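You operate a simulated robot arm through the tools that you are given. There is no shell and no other tool.

The job below is to be done with a simulated robot arm. You get a single attempt, and the scene is never put back.

TASK
Stir the mung beans, put two ladles in the grey tub, and put it in the drawer.
Fine: stir first; use the pan's own ladle and put it back, shut the drawer, spill nothing.

Only the result counts: the job must be done as asked and must still hold three seconds after the hand-in. Knocking over, shifting, dropping, spilling or breaking anything else fails it.

THE ROBOT
A 6-joint arm with a two-finger parallel gripper, fixed in place. Base frame: the origin is at the foot of the arm, x ahead of it, y to its left, z up; the work surface is at about z = 0.85. Units: m, rad, N and s.
Its first joint turns from -2.897 to 2.897 rad. Payload 3.43 kg.
The tool frame sits at the grasp point between the pads (the TCP): z along the fingers, y along the line on which they close. The tips reach 0.034 m beyond it. The gripper opens to 0.128 m. The fingers are 0.024 m wide and 0.012 m thick; the gripper's body (0.048 by 0.13 m) begins 0.096 m behind the TCP.
Orientation is that of the tool frame in the base frame, as [roll, pitch, yaw] about the fixed x, y, z axes, in that order (R = Rz(yaw) Ry(pitch) Rx(roll)). With the fingers straight down and closing along the base's y, the tool's x points along the base's -x, its y along +y and its z along -z.

THE INTERFACE
- The arm moves only by the tool move_arm. Its argument "moves" is a list of rows, each a list of 6 numbers: the shift along the base's x, y, z in m, then the turn, a rotation vector about the base's x, y, z in rad. In form: [[dx, dy, dz, ax, ay, az], ...]. A call has 1 to 20 rows; each row shifts and turns the commanded pose from where the row before left it. "grip" is the opening in per cent of the stroke, from 0 (shut) to 100 (fully open), set as the call begins (left out, the last holds). A row lasts 0.2 s, in which the tool goes at most 0.05 m and 0.15 rad; a call with a longer step from one row to the next is refused whole, and so is a gripper value outside its range. A pose out of reach is approached as far as the arm can. The call stops where the force on the tool passes 40 N (or 10 N more than at its start, if that is more) or the arm is blocked; 0.2 s more then pass. The fingers move at their own pace (about 0.153 m/s each) and stop on an object; they squeeze with about 20 N. The grip force told is the motor's: it shows also when the fingers shut on nothing. Time passes only in rows, and 0.2 s behind the last, so rows that do not move let the fingers close. It gives the time, the measured TCP pose, the force on the tool (base axes), the opening and the grip force at its end, in the units of the frame above (readings bear some noise), with the torque about the TCP (base axes, N m) and any sound that the robot's microphone picked up.
- Cameras (640 x 400 px; columns grow to the right, rows downward): "scene" is fixed at [0.2198, 0.4994, 1.4352]; the picture's right is [-0.45, -0.90, 0.00], its down [-0.74, 0.37, -0.56] and it looks along [0.50, -0.25, -0.83] (base axes); focal length 214 px, centre (320, 200). "wrist" rides on the gripper at [0.076, -0.011, -0.16] in the tool frame; the picture's right is [0.15, 0.99, 0.00], its down [-0.88, 0.13, -0.46] and it looks along [-0.45, 0.07, 0.89] (tool axes); focal length 234 px, centre (320, 200). There is no depth. A picture from a camera that has moved, and an enlarged one, comes with that camera's place and axes in the base frame and with its lens.
- camera(camera): a new picture of that camera. No time passes.
- close_up(camera, box): a new picture of the part [left, top, right, bottom] of that camera's present view, enlarged. No time passes.
- sign_off(): hands the job in; it is judged then, once.

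Nothing tells you positions but the pictures and the camera data. Unless the task says otherwise, let go and move clear before handing in.

The tools are called after "Request:" as a command line: name --pt "numbers of a row" for each row, then --argument value for the rest, lists and objects as JSON in quotes. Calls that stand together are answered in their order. move_arm: Moves the arm, as the interface text tells. Its arguments: {"type":"object","properties":{"moves":{"type":"array"},"grip":{"type":"number"}},"required":["moves"]} The other tools are called the same way: camera (camera) takes a picture; close_up (camera, box) takes an enlarged picture of a part of a camera's view; sign_off () hands the job in.

At the start:

```text
clock: 0.0
tcp_pos: [0.649, 0.171, 1.1657]
ee_rot: [-3.14, 0.002, -3.141]
force: [-0.4, 0.3, -0.1]
wrist_torque: [-0.01, 0.01, -0.02]
gripper_width: 0.1278
finger_force: 0.0
```

scene: 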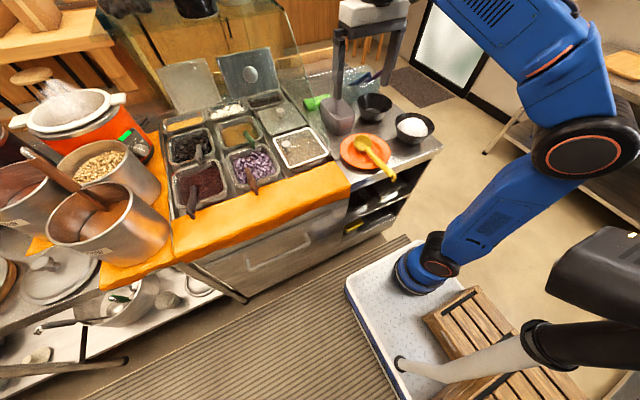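
wrist: 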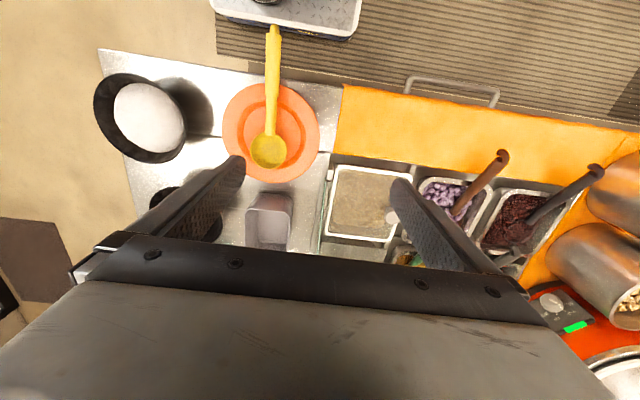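

I see a counter with inset pans (beans, toppings), ladles in some pans, a grey tub near an orange plate, and a cabinet below. I'll take enlarged views to identify the mung beans, the ladle, the grey tub and the drawer.

Request:
close_up --camera "scene" --box '[150, 80, 350, 220]'

Request:
close_up --camera "scene" --box '[300, 60, 460, 200]'

Request:
close_up --camera "scene" --box '[180, 160, 420, 310]'

Request:
close_up --camera "wrist" --box '[180, 130, 640, 300]'

Request:
close_up --camera "scene" --box '[0, 60, 200, 220]'

```text
2.86 times, centred on (250, 150) of scene
camera zoom: at [0.2198, 0.4994, 1.4352], right [-0.45, -0.9, 0.0], down [-0.74, 0.37, -0.56], along [0.5, -0.25, -0.83], focal length 613 px, centre (520, 343)
```

zoom: 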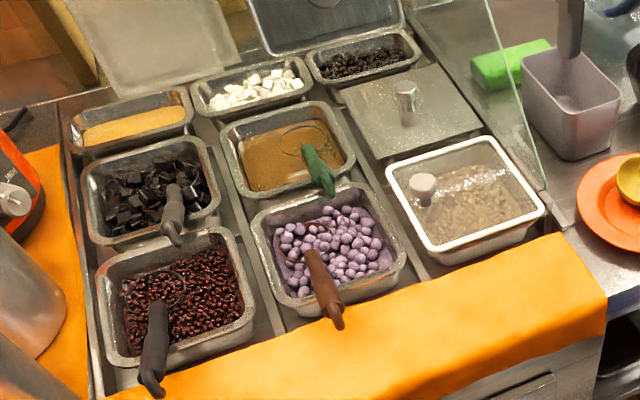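

```text
2.86 times, centred on (380, 130) of scene
camera zoom: at [0.2198, 0.4994, 1.4352], right [-0.45, -0.9, 0.0], down [-0.74, 0.37, -0.56], along [0.5, -0.25, -0.83], focal length 613 px, centre (149, 400)
```

zoom: 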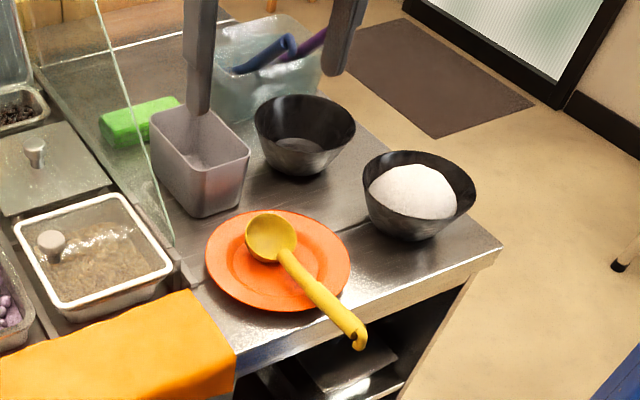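

```text
2.67 times, centred on (300, 235) of scene
camera zoom: at [0.2198, 0.4994, 1.4352], right [-0.45, -0.9, 0.0], down [-0.74, 0.37, -0.56], along [0.5, -0.25, -0.83], focal length 572 px, centre (373, 107)
```

zoom: 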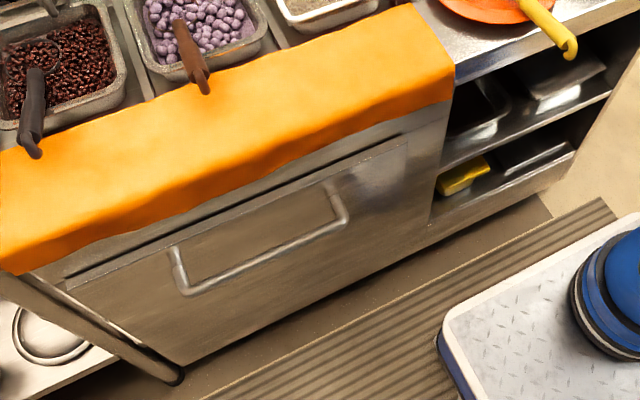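

```text
1.39 times, centred on (410, 215) of wrist
camera zoom: at [0.5718, 0.1594, 1.3259], right [-0.15, 0.99, 0.0], down [0.88, 0.13, 0.46], along [0.45, 0.07, -0.89], focal length 326 px, centre (195, 179)
```

zoom: 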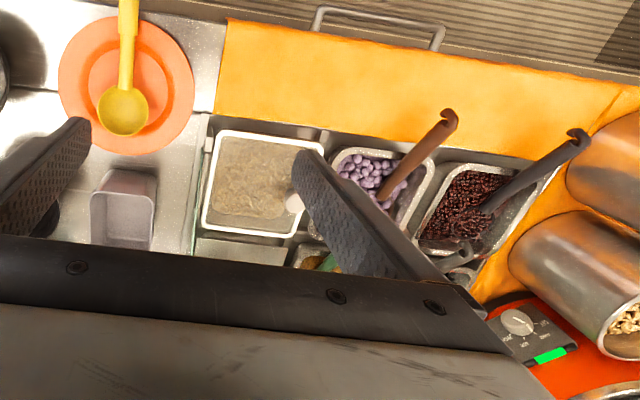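

```text
2.50 times, centred on (100, 140) of scene
camera zoom: at [0.2198, 0.4994, 1.4352], right [-0.45, -0.9, 0.0], down [-0.74, 0.37, -0.56], along [0.5, -0.25, -0.83], focal length 536 px, centre (870, 350)
```

zoom: 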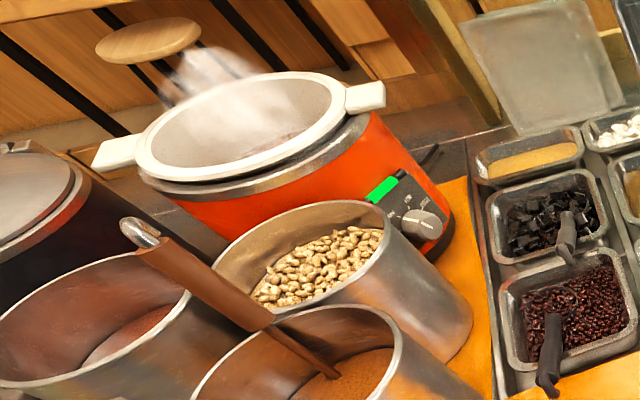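

The middle pan with the green-handled ladle is a candidate for the mung beans, but I have to compare it with the others. I'll check the glass pane first, then move the wrist camera over for a closer look.

Request:
close_up --camera "scene" --box '[240, 0, 400, 100]'

Request:
close_up --camera "scene" --box '[215, 100, 295, 150]'

Request:
close_up --camera "scene" --box '[270, 110, 350, 190]'

Request:
close_up --camera "scene" --box '[330, 170, 430, 250]'

```text
4.00 times, centred on (320, 50) of scene
camera zoom: at [0.2198, 0.4994, 1.4352], right [-0.45, -0.9, 0.0], down [-0.74, 0.37, -0.56], along [0.5, -0.25, -0.83], focal length 858 px, centre (320, 800)
```

zoom: 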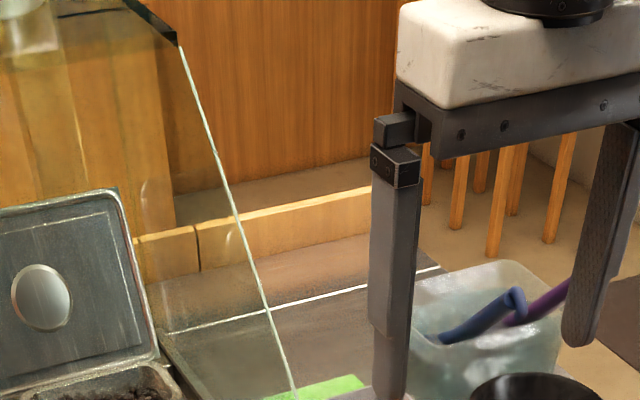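

```text
8.00 times, centred on (255, 125) of scene
camera zoom: at [0.2198, 0.4994, 1.4352], right [-0.45, -0.9, 0.0], down [-0.74, 0.37, -0.56], along [0.5, -0.25, -0.83], focal length 1716 px, centre (840, 800)
```

zoom: 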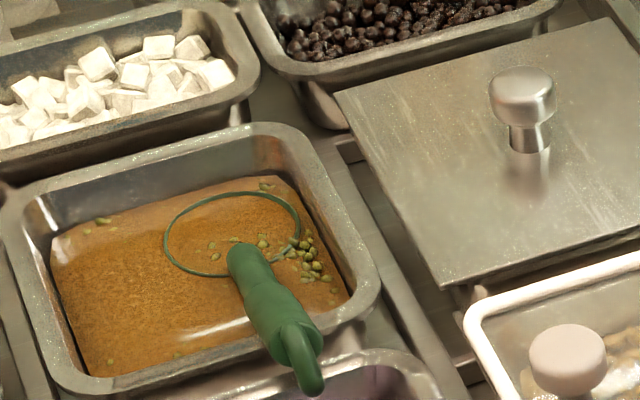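

```text
5.00 times, centred on (310, 150) of scene
camera zoom: at [0.2198, 0.4994, 1.4352], right [-0.45, -0.9, 0.0], down [-0.74, 0.37, -0.56], along [0.5, -0.25, -0.83], focal length 1072 px, centre (370, 450)
```

zoom: 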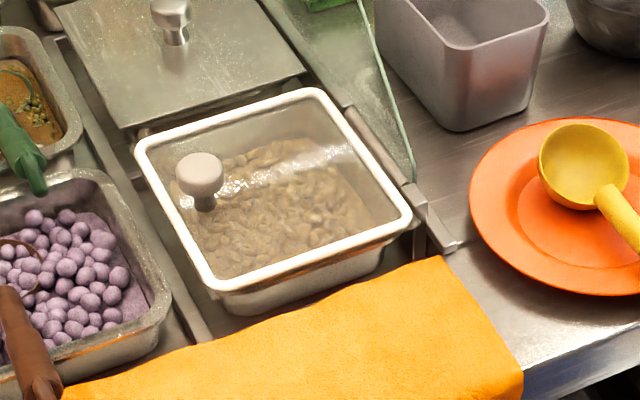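

```text
5.00 times, centred on (380, 210) of scene
camera zoom: at [0.2198, 0.4994, 1.4352], right [-0.45, -0.9, 0.0], down [-0.74, 0.37, -0.56], along [0.5, -0.25, -0.83], focal length 1072 px, centre (20, 150)
```

zoom: 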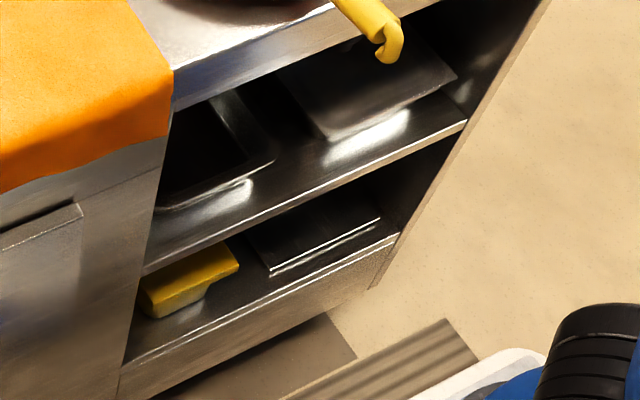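

The mung beans are in the middle pan: brown liquid with green beans settled in it, and a green-handled ladle, at roughly (1.0, 0.48). I'll shift the arm left and tilt the wrist to look at that pan.

Request:
move_arm --pt "0 0.04 0.02 0 -0.05 0" --pt "0 0.04 0.02 0 -0.05 0" --pt "0 0.04 0.02 0 -0.05 0" --pt "0 0.04 0.02 0 -0.05 0" --pt "0 0.04 0.0 0 -0.05 0" --pt "0 0.04 0.0 0 -0.05 0" --pt "0 0 0 0 0 0"

Request:
camera --camera "wrist"

Request:
camera --camera "scene"

```text
clock: 1.6
tcp_pos: [0.6467, 0.4053, 1.2195]
ee_rot: [-3.139, 0.301, 3.141]
force: [-0.4, 1.0, -0.2]
wrist_torque: [0.02, -0.01, 0.01]
gripper_width: 0.1282
finger_force: 0.1
out of reach, approached as far as the arm can: row 2, 3, 4
```

```text
taken
camera wrist: at [0.5267, 0.3939, 1.3493], right [-0.14, 0.99, -0.04], down [0.71, 0.13, 0.7], along [0.7, 0.07, -0.72], focal length 234 px, centre (320, 200)
```

wrist: 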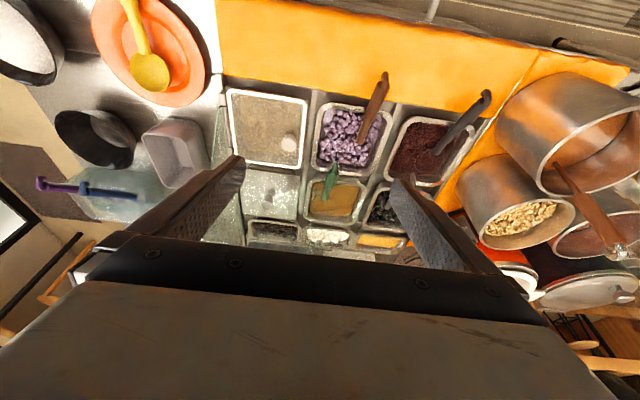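

```text
taken
```

scene: 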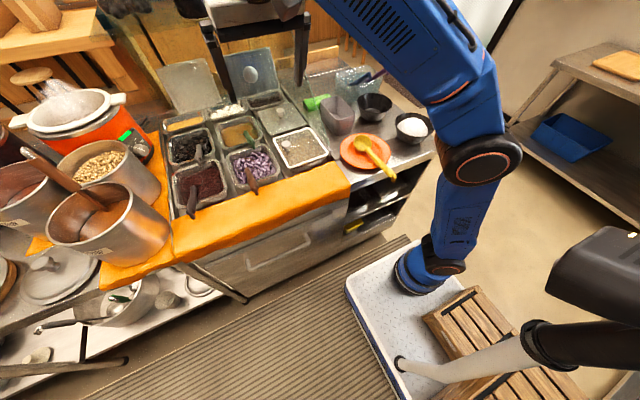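

The wrist view now shows the whole pan grid. I'll enlarge the mung bean pan and ladle, and the grey tub, to triangulate them.

Request:
close_up --camera "wrist" --box '[270, 130, 430, 260]'

Request:
close_up --camera "wrist" --box '[120, 80, 280, 200]'

Request:
close_up --camera "scene" --box '[310, 70, 390, 140]'

Request:
close_up --camera "scene" --box '[215, 100, 295, 150]'

```text
3.08 times, centred on (350, 195) of wrist
camera zoom: at [0.5267, 0.3939, 1.3493], right [-0.14, 0.99, -0.04], down [0.71, 0.13, 0.7], along [0.7, 0.07, -0.72], focal length 720 px, centre (228, 215)
```

zoom: 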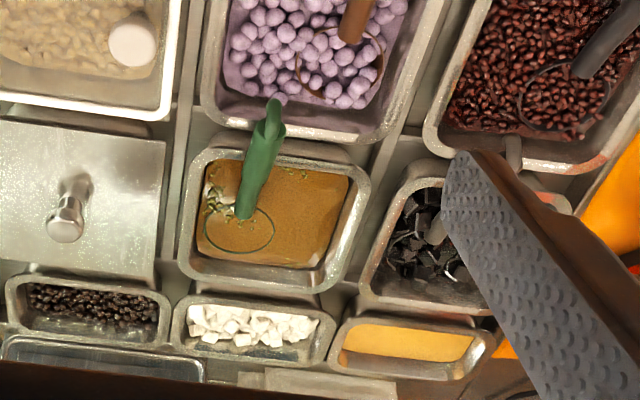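

```text
3.33 times, centred on (200, 140) of wrist
camera zoom: at [0.5267, 0.3939, 1.3493], right [-0.14, 0.99, -0.04], down [0.71, 0.13, 0.7], along [0.7, 0.07, -0.72], focal length 781 px, centre (720, 400)
```

zoom: 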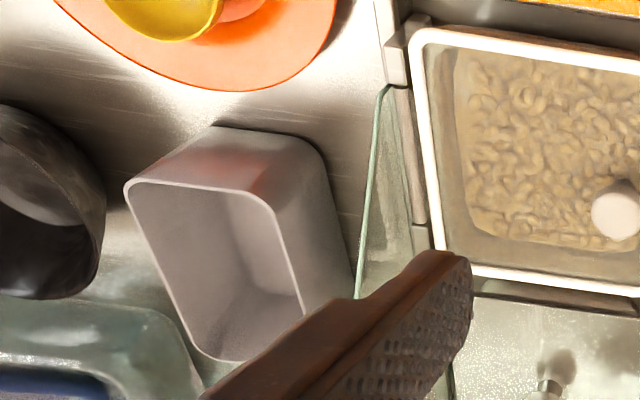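

```text
5.71 times, centred on (350, 105) of scene
camera zoom: at [0.2198, 0.4994, 1.4352], right [-0.45, -0.9, 0.0], down [-0.74, 0.37, -0.56], along [0.5, -0.25, -0.83], focal length 1226 px, centre (149, 743)
```

zoom: 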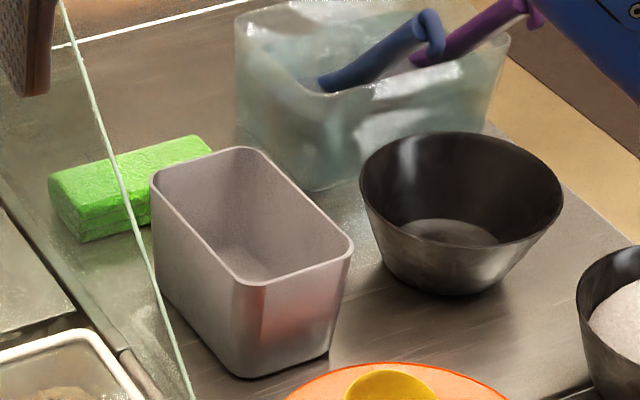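

```text
8.00 times, centred on (255, 125) of scene
camera zoom: at [0.2198, 0.4994, 1.4352], right [-0.45, -0.9, 0.0], down [-0.74, 0.37, -0.56], along [0.5, -0.25, -0.83], focal length 1716 px, centre (840, 800)
```

zoom: 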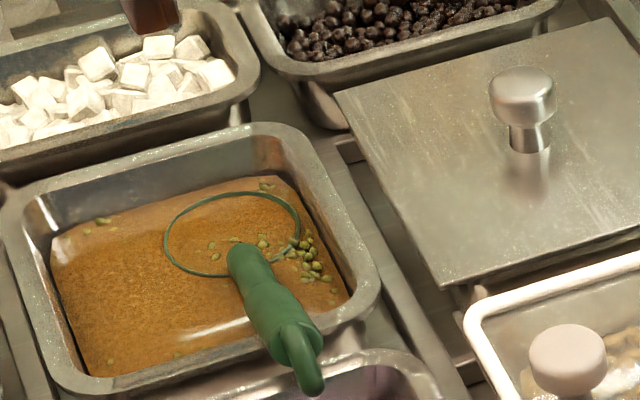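

The ladle bowl (about 6.5 cm across) is at about (1.005, 0.452, 0.874), and its handle runs toward the robot, rising about 18° to roughly (0.84, 0.45, 0.93). The grey tub's rim is at x 0.80–0.94, y 0.06–0.145, z 0.95, and the drawer bar is at x 0.537, y 0.38–0.63, z 0.653. Next I'll zoom in on the ladle handle before grasping it.

Request:
close_up --camera "wrist" --box '[305, 150, 369, 190]'

Request:
close_up --camera "scene" --box '[232, 120, 272, 155]'

Request:
close_up --camera "wrist" --box '[310, 100, 440, 180]'

```text
10.00 times, centred on (337, 170) of wrist
camera zoom: at [0.5267, 0.3939, 1.3493], right [-0.14, 0.99, -0.04], down [0.71, 0.13, 0.7], along [0.7, 0.07, -0.72], focal length 2342 px, centre (150, 500)
```

zoom: 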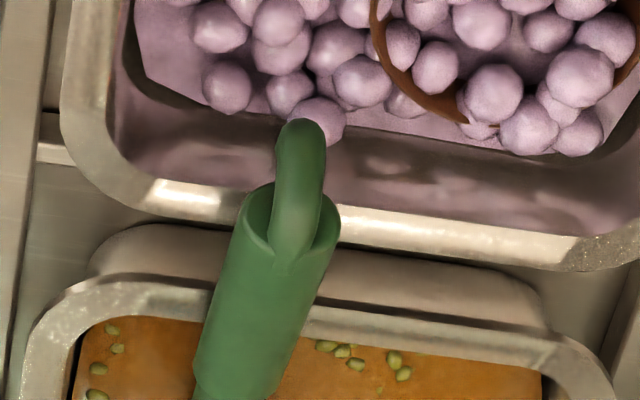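

```text
11.43 times, centred on (252, 138) of scene
camera zoom: at [0.2198, 0.4994, 1.4352], right [-0.45, -0.9, 0.0], down [-0.74, 0.37, -0.56], along [0.5, -0.25, -0.83], focal length 2451 px, centre (1097, 914)
```

zoom: 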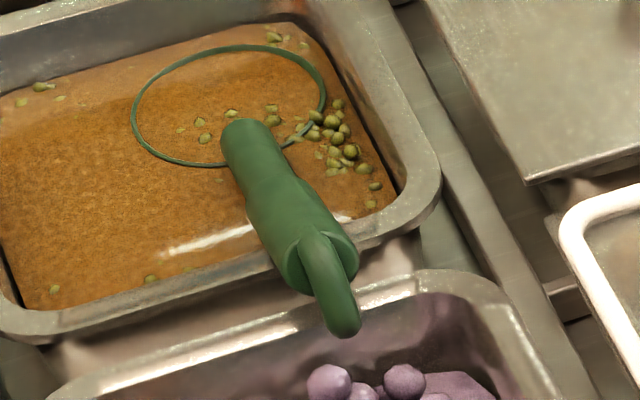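

```text
4.92 times, centred on (375, 140) of wrist
camera zoom: at [0.5267, 0.3939, 1.3493], right [-0.14, 0.99, -0.04], down [0.71, 0.13, 0.7], along [0.7, 0.07, -0.72], focal length 1153 px, centre (49, 495)
```

zoom: 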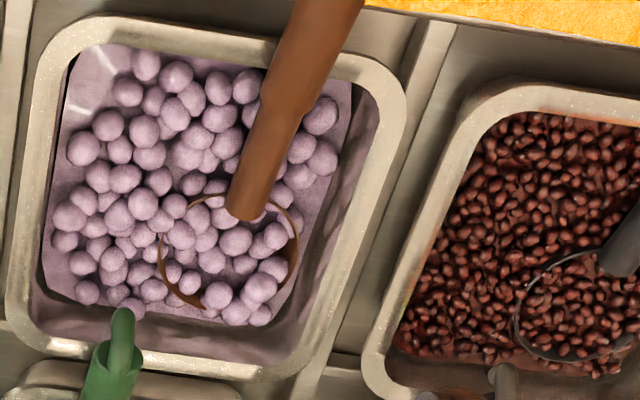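

The ladle handle is a tube about 2.2 cm thick along x, at y about 0.4515, from (0.966, z 0.889) to (0.84, z 0.932). I'll move to a pre-grasp just above it with the tool tilted 0.5 rad forward and the fingers partly open.

Request:
move_arm --pt "0.023 0.006 -0.029 0 -0.025 0" --pt "0.023 0.006 -0.029 0 -0.025 0" --pt "0.023 0.006 -0.029 0 -0.025 0" --pt "0.023 0.006 -0.029 0 -0.025 0" --pt "0.024 0.006 -0.029 0 -0.025 0" --pt "0.024 0.006 -0.029 0 -0.025 0" --pt "0.024 0.006 -0.029 0 -0.025 0" --pt "0.025 0.004 -0.031 0 -0.025 0" --pt "0 0 0 0 0 0" --grip 42

Request:
camera --camera "wrist"

Request:
camera --camera "scene"

```text
clock: 3.6
tcp_pos: [0.8364, 0.453, 0.9851]
ee_rot: [-3.14, 0.502, -3.141]
force: [-0.2, -0.4, 0.5]
wrist_torque: [0.01, 0.0, -0.01]
gripper_width: 0.0539
finger_force: 0.0
```

```text
taken
camera wrist: at [0.6919, 0.4418, 1.0892], right [-0.13, 0.99, -0.07], down [0.55, 0.13, 0.82], along [0.82, 0.07, -0.56], focal length 234 px, centre (320, 200)
```

wrist: 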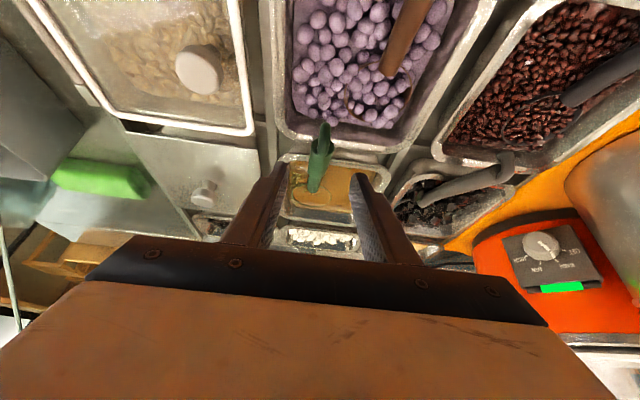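

```text
taken
```

scene: 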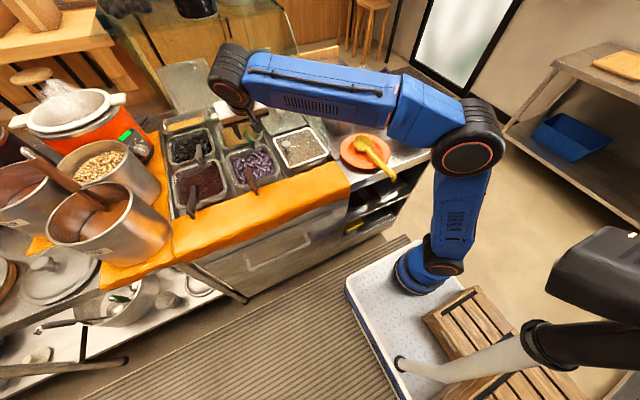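

The pre-grasp pose was reached exactly. I'll zoom in to check finger alignment with the handle before descending.

Request:
close_up --camera "wrist" --box '[260, 110, 388, 210]'

Request:
close_up --camera "scene" --box '[215, 90, 295, 155]'

```text
4.00 times, centred on (324, 160) of wrist
camera zoom: at [0.6919, 0.4418, 1.0892], right [-0.13, 0.99, -0.07], down [0.55, 0.13, 0.82], along [0.82, 0.07, -0.56], focal length 937 px, centre (304, 360)
```

zoom: 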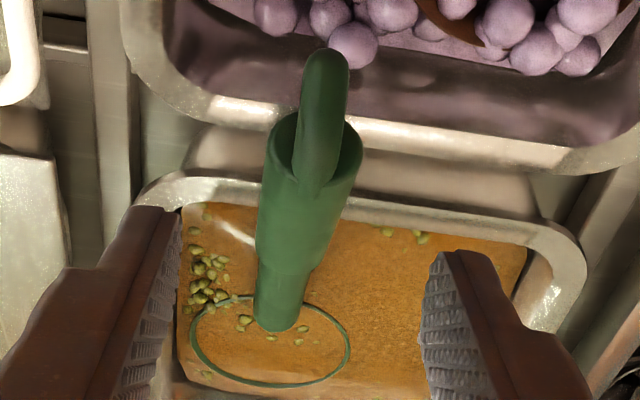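

```text
6.15 times, centred on (255, 122) of scene
camera zoom: at [0.2198, 0.4994, 1.4352], right [-0.45, -0.9, 0.0], down [-0.74, 0.37, -0.56], along [0.5, -0.25, -0.83], focal length 1320 px, centre (720, 677)
```

zoom: 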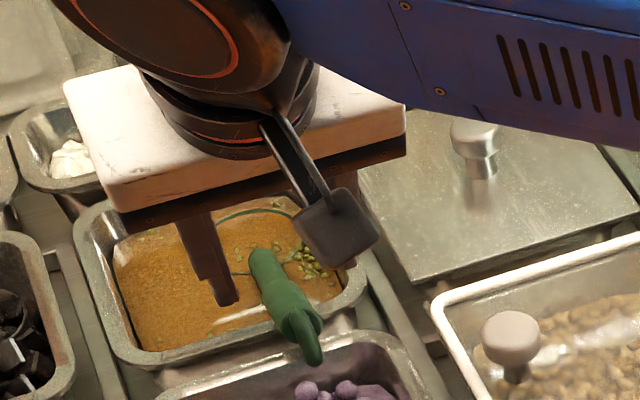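

The handle (y about 0.453) is centred between the fingers. I'll descend along the tool axis and then close the gripper on it.

Request:
move_arm --pt "0.0095 0 -0.0177 0 0 0" --pt "0.0095 0 -0.0177 0 0 0" --pt "0.0095 0 -0.0177 0 0 0" --pt "0 0 0 0 0 0"

Request:
close_up --camera "wrist" --box '[220, 100, 420, 240]'

Request:
close_up --camera "scene" --box '[215, 90, 295, 155]'

```text
clock: 4.6
tcp_pos: [0.8627, 0.4525, 0.9322]
ee_rot: [-3.14, 0.5, 3.141]
force: [0.2, 0.4, 0.0]
wrist_torque: [0.0, 0.0, 0.01]
gripper_width: 0.0537
finger_force: 0.0
```

```text
2.86 times, centred on (320, 170) of wrist
camera zoom: at [0.7198, 0.4413, 1.0357], right [-0.13, 0.99, -0.07], down [0.55, 0.13, 0.82], along [0.82, 0.07, -0.56], focal length 669 px, centre (320, 286)
```

zoom: 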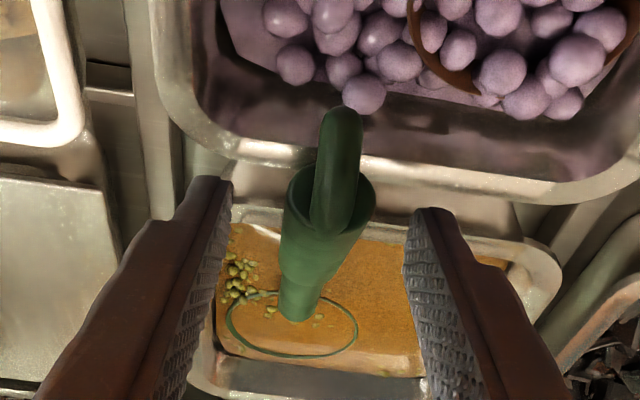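

```text
6.15 times, centred on (255, 122) of scene
camera zoom: at [0.2198, 0.4994, 1.4352], right [-0.45, -0.9, 0.0], down [-0.74, 0.37, -0.56], along [0.5, -0.25, -0.83], focal length 1320 px, centre (720, 677)
```

zoom: 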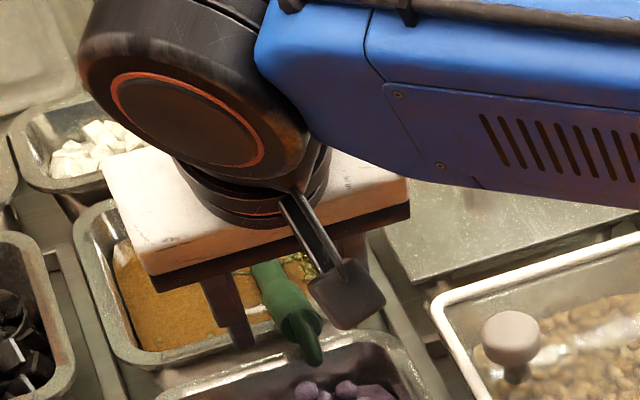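

Handle is between the fingers; closing the gripper now.

Request:
move_arm --pt "0 0 0 0 0 0" --pt "0 0 0 0 0 0" --pt "0 0 0 0 0 0" --grip 0

Request:
close_up --camera "wrist" --box '[220, 100, 420, 240]'

```text
clock: 5.4
tcp_pos: [0.8636, 0.4526, 0.9322]
ee_rot: [-3.139, 0.502, 3.142]
force: [0.4, 0.4, 0.8]
wrist_torque: [-0.01, 0.08, 0.01]
gripper_width: 0.0233
finger_force: 20.3
```

```text
2.86 times, centred on (320, 170) of wrist
camera zoom: at [0.7198, 0.4413, 1.0358], right [-0.13, 0.99, -0.07], down [0.55, 0.13, 0.82], along [0.82, 0.07, -0.56], focal length 669 px, centre (320, 286)
```

zoom: 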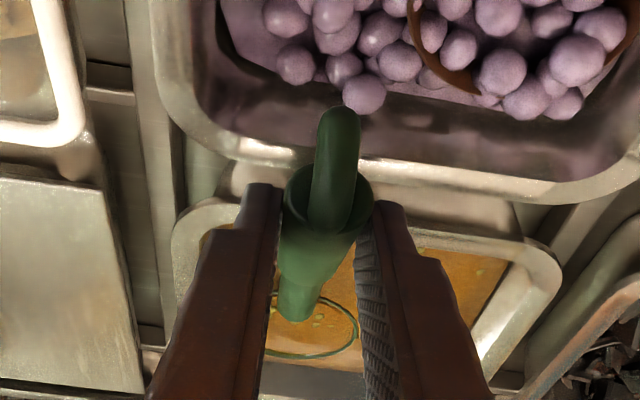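

The ladle is held firmly (opening 23 mm, matching the handle). I'll raise the handle slightly by pivoting about the bowl so it clears the pan rim, and move the bowl toward the pan's middle while still submerged.

Request:
move_arm --pt "0 0.002 0.008 0 0.05 0" --pt "0 0.005 0.008 0 0.05 0" --pt "-0.005 0.01 0.006 0 0.05 0" --pt "0 0 0 0 0 0"

Request:
close_up --camera "wrist" --box '[220, 100, 420, 240]'

Request:
close_up --camera "scene" --box '[215, 90, 295, 155]'

```text
clock: 6.4
tcp_pos: [0.8586, 0.4687, 0.9527]
ee_rot: [-3.138, 0.351, 3.14]
force: [0.0, -0.5, 0.1]
wrist_torque: [-0.03, -0.14, -0.09]
gripper_width: 0.0232
finger_force: 20.0
```

```text
2.86 times, centred on (320, 170) of wrist
camera zoom: at [0.7315, 0.4585, 1.0771], right [-0.14, 0.99, -0.05], down [0.67, 0.13, 0.73], along [0.73, 0.07, -0.68], focal length 669 px, centre (320, 286)
```

zoom: 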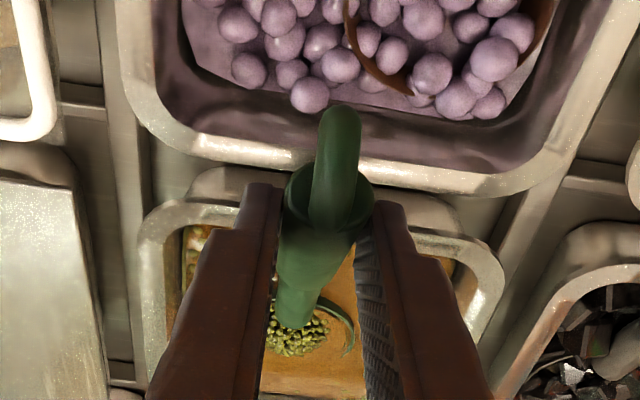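

```text
6.15 times, centred on (255, 122) of scene
camera zoom: at [0.2198, 0.4994, 1.4352], right [-0.45, -0.9, 0.0], down [-0.74, 0.37, -0.56], along [0.5, -0.25, -0.83], focal length 1320 px, centre (720, 677)
```

zoom: 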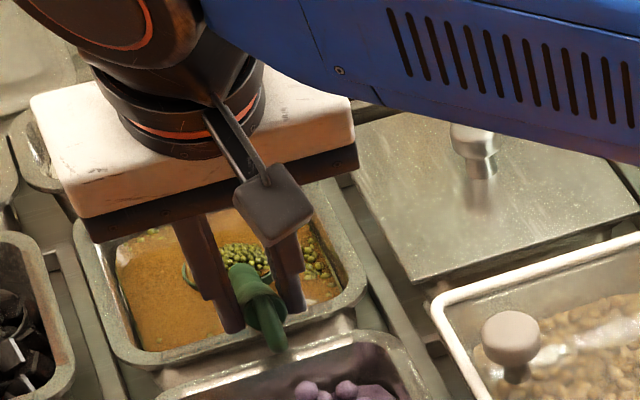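

The bowl was sitting among settled green beans and now holds some. Now I'll stir with gentle submerged circles inside the pan, watching the force.

Request:
move_arm --pt "-0.004 -0.0067 -0.004 0 0 0" --pt "0.01 0.006 -0.002 0 0 0" --pt "0.004 0.014 0 0 0 0" --pt "-0.004 0.014 0 0 0 0" --pt "-0.01 0.006 0 0 0 0" --pt "-0.01 -0.006 0 0 0 0" --pt "-0.004 -0.014 0 0 0 0" --pt "0.004 -0.014 0 0 0 0" --pt "0.01 -0.006 0 0 0 0"

Request:
close_up --camera "wrist" --box '[220, 100, 420, 240]'

Request:
close_up --camera "scene" --box '[215, 90, 295, 155]'

```text
clock: 8.4
tcp_pos: [0.8573, 0.4629, 0.9466]
ee_rot: [-3.14, 0.351, 3.141]
force: [-0.1, -0.1, -0.7]
wrist_torque: [0.03, 0.12, 0.01]
gripper_width: 0.0235
finger_force: 20.0
```

```text
2.86 times, centred on (320, 170) of wrist
camera zoom: at [0.7296, 0.4505, 1.0714], right [-0.14, 0.99, -0.05], down [0.67, 0.13, 0.73], along [0.73, 0.07, -0.68], focal length 669 px, centre (320, 286)
```

zoom: 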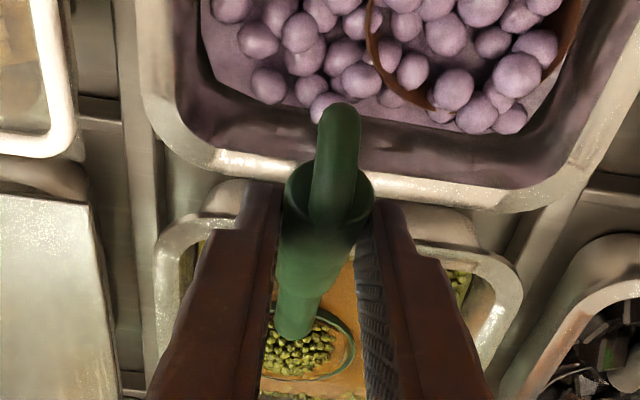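

```text
6.15 times, centred on (255, 122) of scene
camera zoom: at [0.2198, 0.4994, 1.4352], right [-0.45, -0.9, 0.0], down [-0.74, 0.37, -0.56], along [0.5, -0.25, -0.83], focal length 1320 px, centre (720, 677)
```

zoom: 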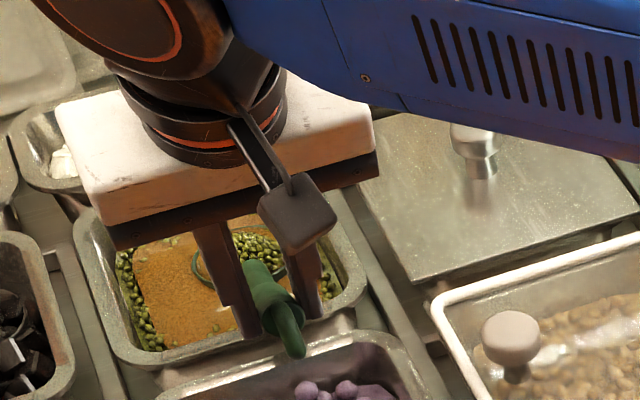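

The stirring is working: green beans are coming up around the pan edge, with hardly any force. I'll do two more circles.

Request:
move_arm --pt "0.011 0.006 -0.002 0 0 0" --pt "0.004 0.016 -0.002 0 0 0" --pt "-0.004 0.016 0 0 0 0" --pt "-0.011 0.006 0 0 0 0" --pt "-0.011 -0.006 0 0 0 0" --pt "-0.004 -0.016 0 0 0 0" --pt "0.004 -0.016 0 0 0 0" --pt "0.011 -0.006 0 0 0 0" --pt "0.011 0.006 0 0 0 0" --pt "0.004 0.016 0 0 0 0" --pt "-0.004 0.016 0 0 0 0" --pt "-0.011 0.006 0 0 0 0" --pt "-0.011 -0.006 0 0 0 0" --pt "-0.004 -0.016 0 0 0 0" --pt "0.004 -0.016 0 0 0 0" --pt "0.011 -0.006 0 0 0 0"

Request:
close_up --camera "wrist" --box '[220, 100, 420, 240]'

Request:
close_up --camera "scene" --box '[215, 90, 295, 155]'

```text
clock: 11.8
tcp_pos: [0.8542, 0.4612, 0.944]
ee_rot: [-3.14, 0.351, -3.14]
force: [-0.2, -1.4, -1.1]
wrist_torque: [-0.04, 0.1, 0.02]
gripper_width: 0.0233
finger_force: 20.2
```

```text
2.86 times, centred on (320, 170) of wrist
camera zoom: at [0.7277, 0.4486, 1.0678], right [-0.14, 0.99, -0.05], down [0.67, 0.13, 0.73], along [0.73, 0.07, -0.68], focal length 669 px, centre (320, 286)
```

zoom: 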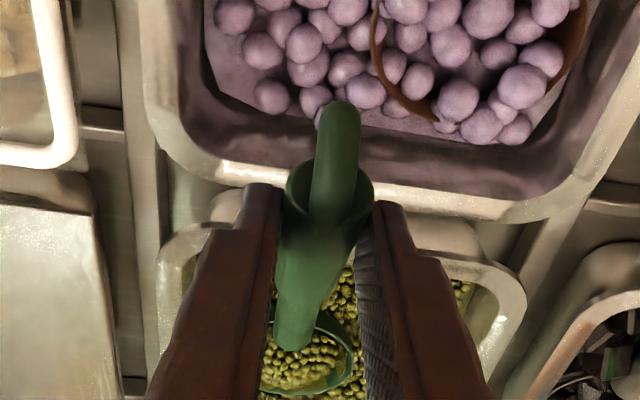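

```text
6.15 times, centred on (255, 122) of scene
camera zoom: at [0.2198, 0.4994, 1.4352], right [-0.45, -0.9, 0.0], down [-0.74, 0.37, -0.56], along [0.5, -0.25, -0.83], focal length 1320 px, centre (720, 677)
```

zoom: 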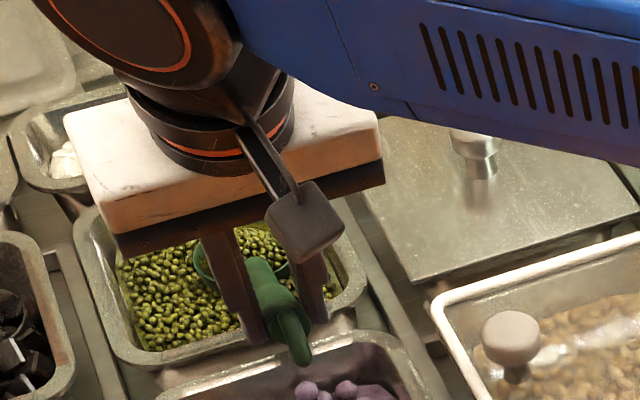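

The pan surface is now evenly covered with green beans, so the stir is done. Now I'll scoop: pull the bowl toward the front of the pan, push it forward through the beans, then level it and lift.

Request:
move_arm --pt "-0.006 0.01 0 0 0 0" --pt "-0.009 0.01 0 0 0 0" --pt "0 0 -0.003 0 0 0" --pt "0.013 0 -0.001 0 0 0" --pt "0.013 0 -0.001 0 0 0" --pt "0 0 0.004 0 -0.04 0" --pt "-0.004 0 0.004 0 -0.04 0" --pt "-0.004 0 0.006 0 -0.04 0" --pt "-0.003 0 0.012 0 -0.03 0" --pt "0 0 0.015 0 0 0" --pt "0 0 0 0 0 0" --pt "0 0 0 0 0 0"

Request:
close_up --camera "wrist" --box '[220, 100, 420, 240]'

Request:
close_up --camera "scene" --box '[215, 90, 295, 155]'

```text
clock: 14.4
tcp_pos: [0.8554, 0.4802, 0.9777]
ee_rot: [-3.14, 0.501, 3.141]
force: [-0.3, -0.6, -1.3]
wrist_torque: [-0.01, 0.16, -0.03]
gripper_width: 0.023
finger_force: 19.4
```

```text
2.86 times, centred on (320, 170) of wrist
camera zoom: at [0.7122, 0.47, 1.0823], right [-0.13, 0.99, -0.07], down [0.55, 0.13, 0.82], along [0.82, 0.07, -0.56], focal length 669 px, centre (320, 286)
```

zoom: 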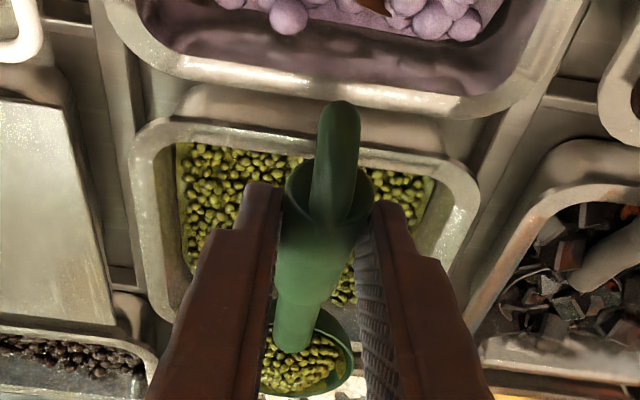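

```text
6.15 times, centred on (255, 122) of scene
camera zoom: at [0.2198, 0.4994, 1.4352], right [-0.45, -0.9, 0.0], down [-0.74, 0.37, -0.56], along [0.5, -0.25, -0.83], focal length 1320 px, centre (720, 677)
```

zoom: 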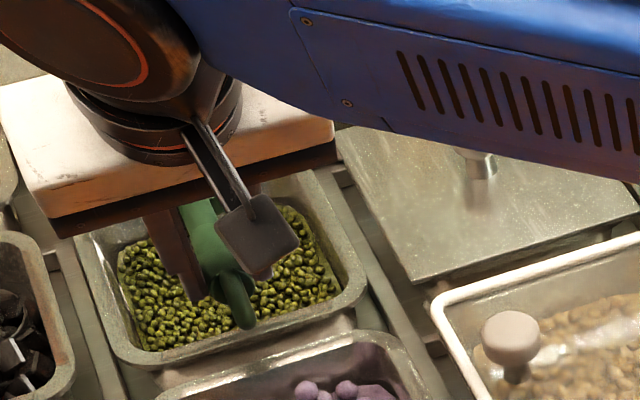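

The bowl came up full of beans. The ladle has pitched up about 0.1 rad in the grip from the stirring, so I'll level it, lift it over the pan and check it before carrying.

Request:
move_arm --pt "0 0 0.015 0 0.03 0" --pt "0 0 0.02 0 0.03 0" --pt "0 0 0.02 0 0.03 0" --pt "-0.005 0 0.02 0 0 0" --pt "-0.01 0 0.015 0 0 0" --pt "-0.01 0 0.01 0 0 0" --pt "0 0 0 0 0 0"

Request:
close_up --camera "wrist" --box '[220, 100, 420, 240]'

Request:
close_up --camera "scene" --box '[195, 70, 295, 155]'

```text
clock: 16.0
tcp_pos: [0.83, 0.4822, 1.0797]
ee_rot: [-3.14, 0.411, 3.141]
force: [-0.5, -0.4, -1.0]
wrist_torque: [-0.02, 0.11, 0.01]
gripper_width: 0.0235
finger_force: 19.6
```

```text
2.86 times, centred on (320, 170) of wrist
camera zoom: at [0.6962, 0.4712, 1.1957], right [-0.13, 0.99, -0.06], down [0.63, 0.13, 0.77], along [0.77, 0.07, -0.64], focal length 669 px, centre (320, 286)
```

zoom: 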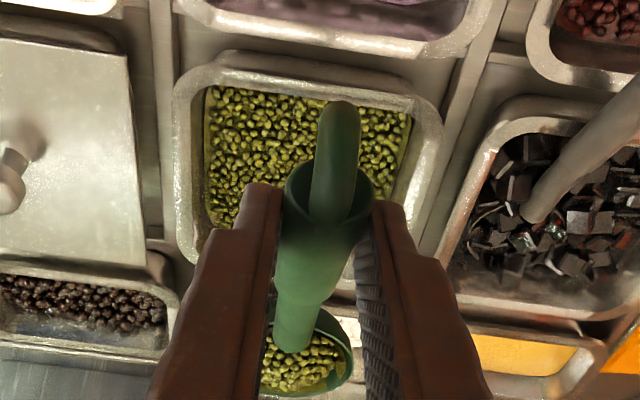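

```text
4.71 times, centred on (245, 112) of scene
camera zoom: at [0.2198, 0.4994, 1.4352], right [-0.45, -0.9, 0.0], down [-0.74, 0.37, -0.56], along [0.5, -0.25, -0.83], focal length 1009 px, centre (673, 612)
```

zoom: 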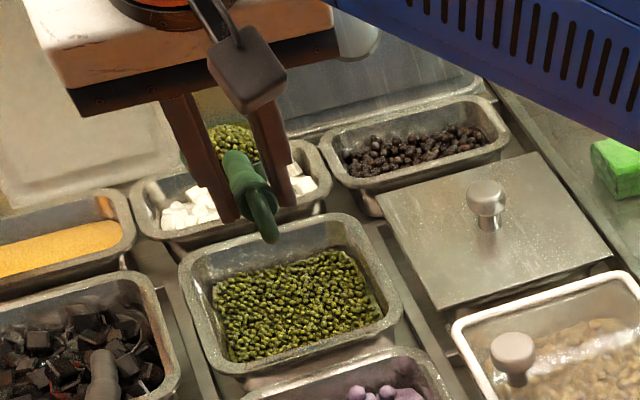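

The ladle is heaped with beans, and nothing appears outside the pan. I'll check the bowl's level more closely before carrying.

Request:
close_up --camera "wrist" --box '[290, 200, 354, 250]'

Request:
close_up --camera "scene" --box '[225, 85, 265, 125]'

```text
8.00 times, centred on (322, 225) of wrist
camera zoom: at [0.6962, 0.4712, 1.1957], right [-0.13, 0.99, -0.06], down [0.63, 0.13, 0.77], along [0.77, 0.07, -0.64], focal length 1873 px, centre (304, 0)
```

zoom: 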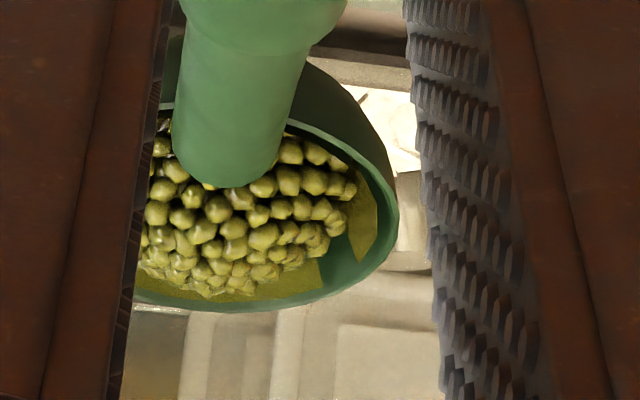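

```text
10.00 times, centred on (245, 105) of scene
camera zoom: at [0.2198, 0.4994, 1.4352], right [-0.45, -0.9, 0.0], down [-0.74, 0.37, -0.56], along [0.5, -0.25, -0.83], focal length 2145 px, centre (1070, 1150)
```

zoom: 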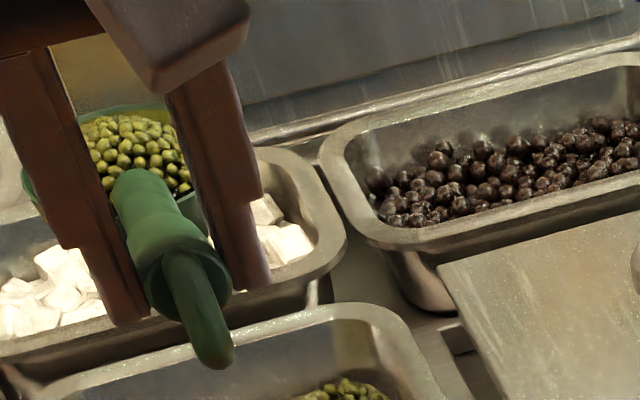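

The bowl is level, with its liquid just below the rim. I'll carry it smoothly toward the tub, passing high in front of the glass pane's slanted edge.

Request:
move_arm --pt "-0.006 -0.006 0 0 0 0" --pt "-0.012 -0.014 0 0 0 0" --pt "-0.014 -0.022 0 0 0 0" --pt "-0.014 -0.028 0 0 0 0" --pt "-0.014 -0.028 0 0 0 0" --pt "-0.014 -0.028 0 0 0 0" --pt "-0.012 -0.028 0 0 0 0" --pt "-0.008 -0.028 0 0 0 0" --pt "-0.005 -0.028 0 0 0 0" --pt "0 -0.028 0 0 0 0" --pt "0 -0.028 0 0 0 0" --pt "0 -0.028 0 0 0 0" --pt "0 -0.028 0 0 0 0" --pt "0 -0.022 0 0 0 0" --pt "0 -0.012 0 0 0 0" --pt "0 -0.006 0 0 0 0" --pt "0 0 0 0 0 0"

Request:
camera --camera "wrist"

Request:
camera --camera "scene"

Request:
close_up --camera "scene" --box '[290, 50, 410, 150]'

Request:
close_up --camera "wrist" --box '[240, 140, 400, 250]'

```text
clock: 19.6
tcp_pos: [0.733, 0.1197, 1.078]
ee_rot: [-3.138, 0.411, -3.141]
force: [-2.3, 3.2, 1.4]
wrist_torque: [0.35, 0.05, 0.66]
gripper_width: 0.0439
finger_force: 20.0
```

```text
taken
camera wrist: at [0.5981, 0.1084, 1.1943], right [-0.13, 0.99, -0.06], down [0.63, 0.13, 0.77], along [0.77, 0.07, -0.64], focal length 234 px, centre (320, 200)
```

wrist: 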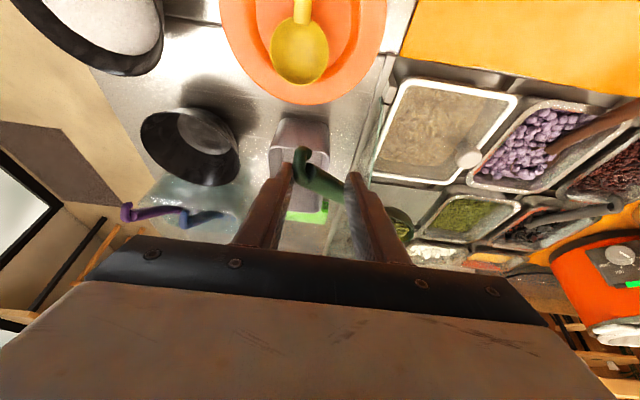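

```text
taken
```

scene: 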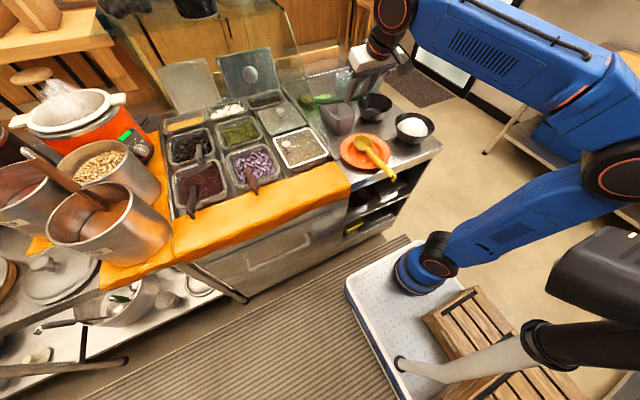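

```text
4.00 times, centred on (350, 100) of scene
camera zoom: at [0.2198, 0.4994, 1.4352], right [-0.45, -0.9, 0.0], down [-0.74, 0.37, -0.56], along [0.5, -0.25, -0.83], focal length 858 px, centre (200, 600)
```

zoom: 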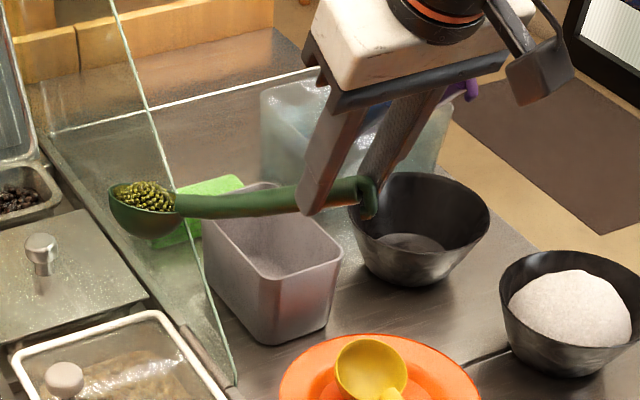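

```text
3.64 times, centred on (320, 195) of wrist
camera zoom: at [0.5981, 0.1084, 1.1943], right [-0.13, 0.99, -0.06], down [0.63, 0.13, 0.77], along [0.77, 0.07, -0.64], focal length 852 px, centre (320, 218)
```

zoom: 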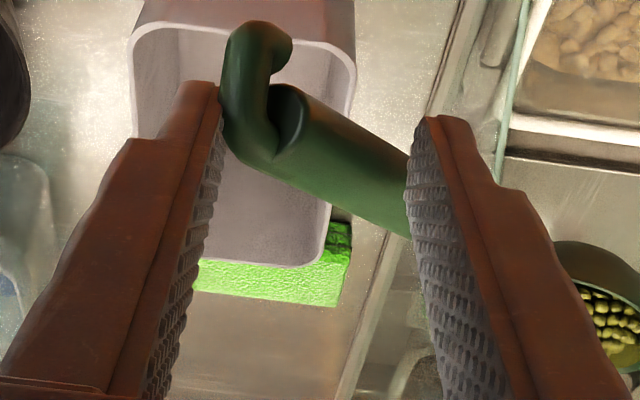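

The bowl caught the glass pane, whose edge is higher than I estimated (about z = 0.885 + 0.92·(x − 0.765) at y about 0.19). The ladle has twisted about 50° in the grip, but it is still level and full. I'll back off slowly in +y so it swings back without a jerk.

Request:
move_arm --pt "0 0.005 0 0 0 0" --pt "0 0.006 0 0 0 0" --pt "0 0.006 0 0 0 0" --pt "0 0.006 0 0 0 0" --pt "0 0 0 0 0 0"

Request:
close_up --camera "scene" --box '[290, 50, 410, 150]'

Request:
close_up --camera "wrist" --box '[240, 140, 420, 260]'

```text
clock: 20.8
tcp_pos: [0.7298, 0.1424, 1.0784]
ee_rot: [-3.14, 0.412, 3.14]
force: [-0.3, 4.1, -1.1]
wrist_torque: [0.21, 0.04, 0.39]
gripper_width: 0.0366
finger_force: 20.1
```

```text
4.00 times, centred on (350, 100) of scene
camera zoom: at [0.2198, 0.4994, 1.4352], right [-0.45, -0.9, 0.0], down [-0.74, 0.37, -0.56], along [0.5, -0.25, -0.83], focal length 858 px, centre (200, 600)
```

zoom: 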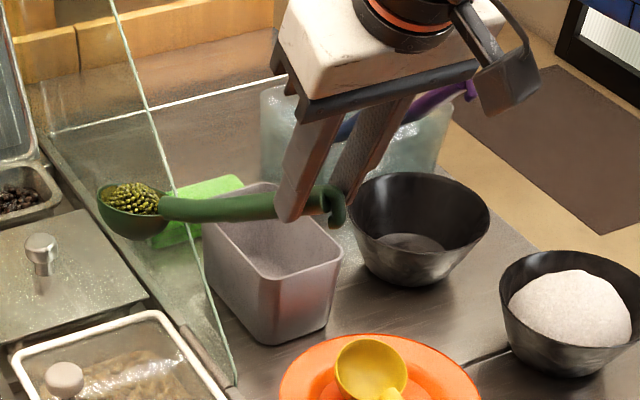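

```text
3.33 times, centred on (330, 200) of wrist
camera zoom: at [0.5964, 0.1319, 1.1949], right [-0.13, 0.99, -0.06], down [0.62, 0.13, 0.77], along [0.77, 0.07, -0.64], focal length 781 px, centre (287, 200)
```

zoom: 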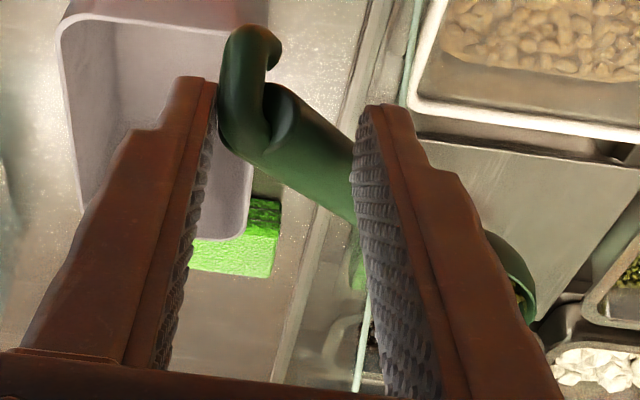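

It is unwinding gently (opening 44 → 37 mm, and the bowl is still level and full). I'll continue backing off slowly.

Request:
move_arm --pt "0 0.006 0 0 0 0" --pt "0 0.006 0 0 0 0" --pt "0 0.006 0 0 0 0" --pt "0 0.006 0 0 0 0" --pt "0 0 0 0 0 0"

Request:
close_up --camera "scene" --box '[290, 50, 410, 150]'

Request:
close_up --camera "wrist" --box '[240, 140, 420, 260]'

```text
clock: 22.0
tcp_pos: [0.7307, 0.1666, 1.0801]
ee_rot: [-3.14, 0.411, 3.141]
force: [-1.9, 1.9, 0.2]
wrist_torque: [0.14, 0.17, 0.35]
gripper_width: 0.0307
finger_force: 19.8
```

```text
4.00 times, centred on (350, 100) of scene
camera zoom: at [0.2198, 0.4994, 1.4352], right [-0.45, -0.9, 0.0], down [-0.74, 0.37, -0.56], along [0.5, -0.25, -0.83], focal length 858 px, centre (200, 600)
```

zoom: 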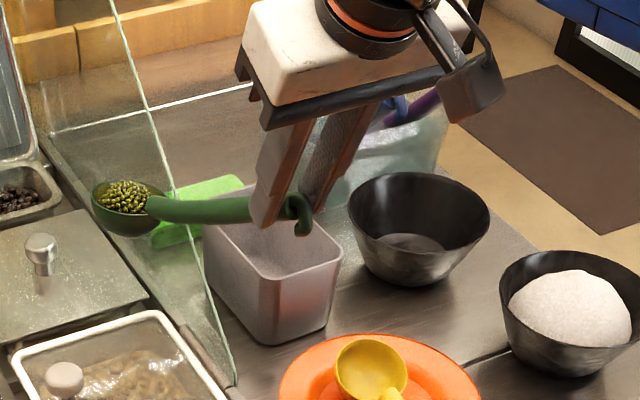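

```text
3.33 times, centred on (330, 200) of wrist
camera zoom: at [0.5971, 0.1561, 1.1963], right [-0.13, 0.99, -0.06], down [0.63, 0.13, 0.77], along [0.77, 0.07, -0.64], focal length 781 px, centre (287, 200)
```

zoom: 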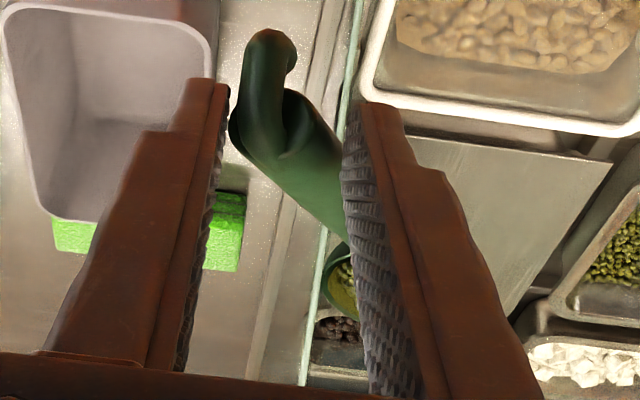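

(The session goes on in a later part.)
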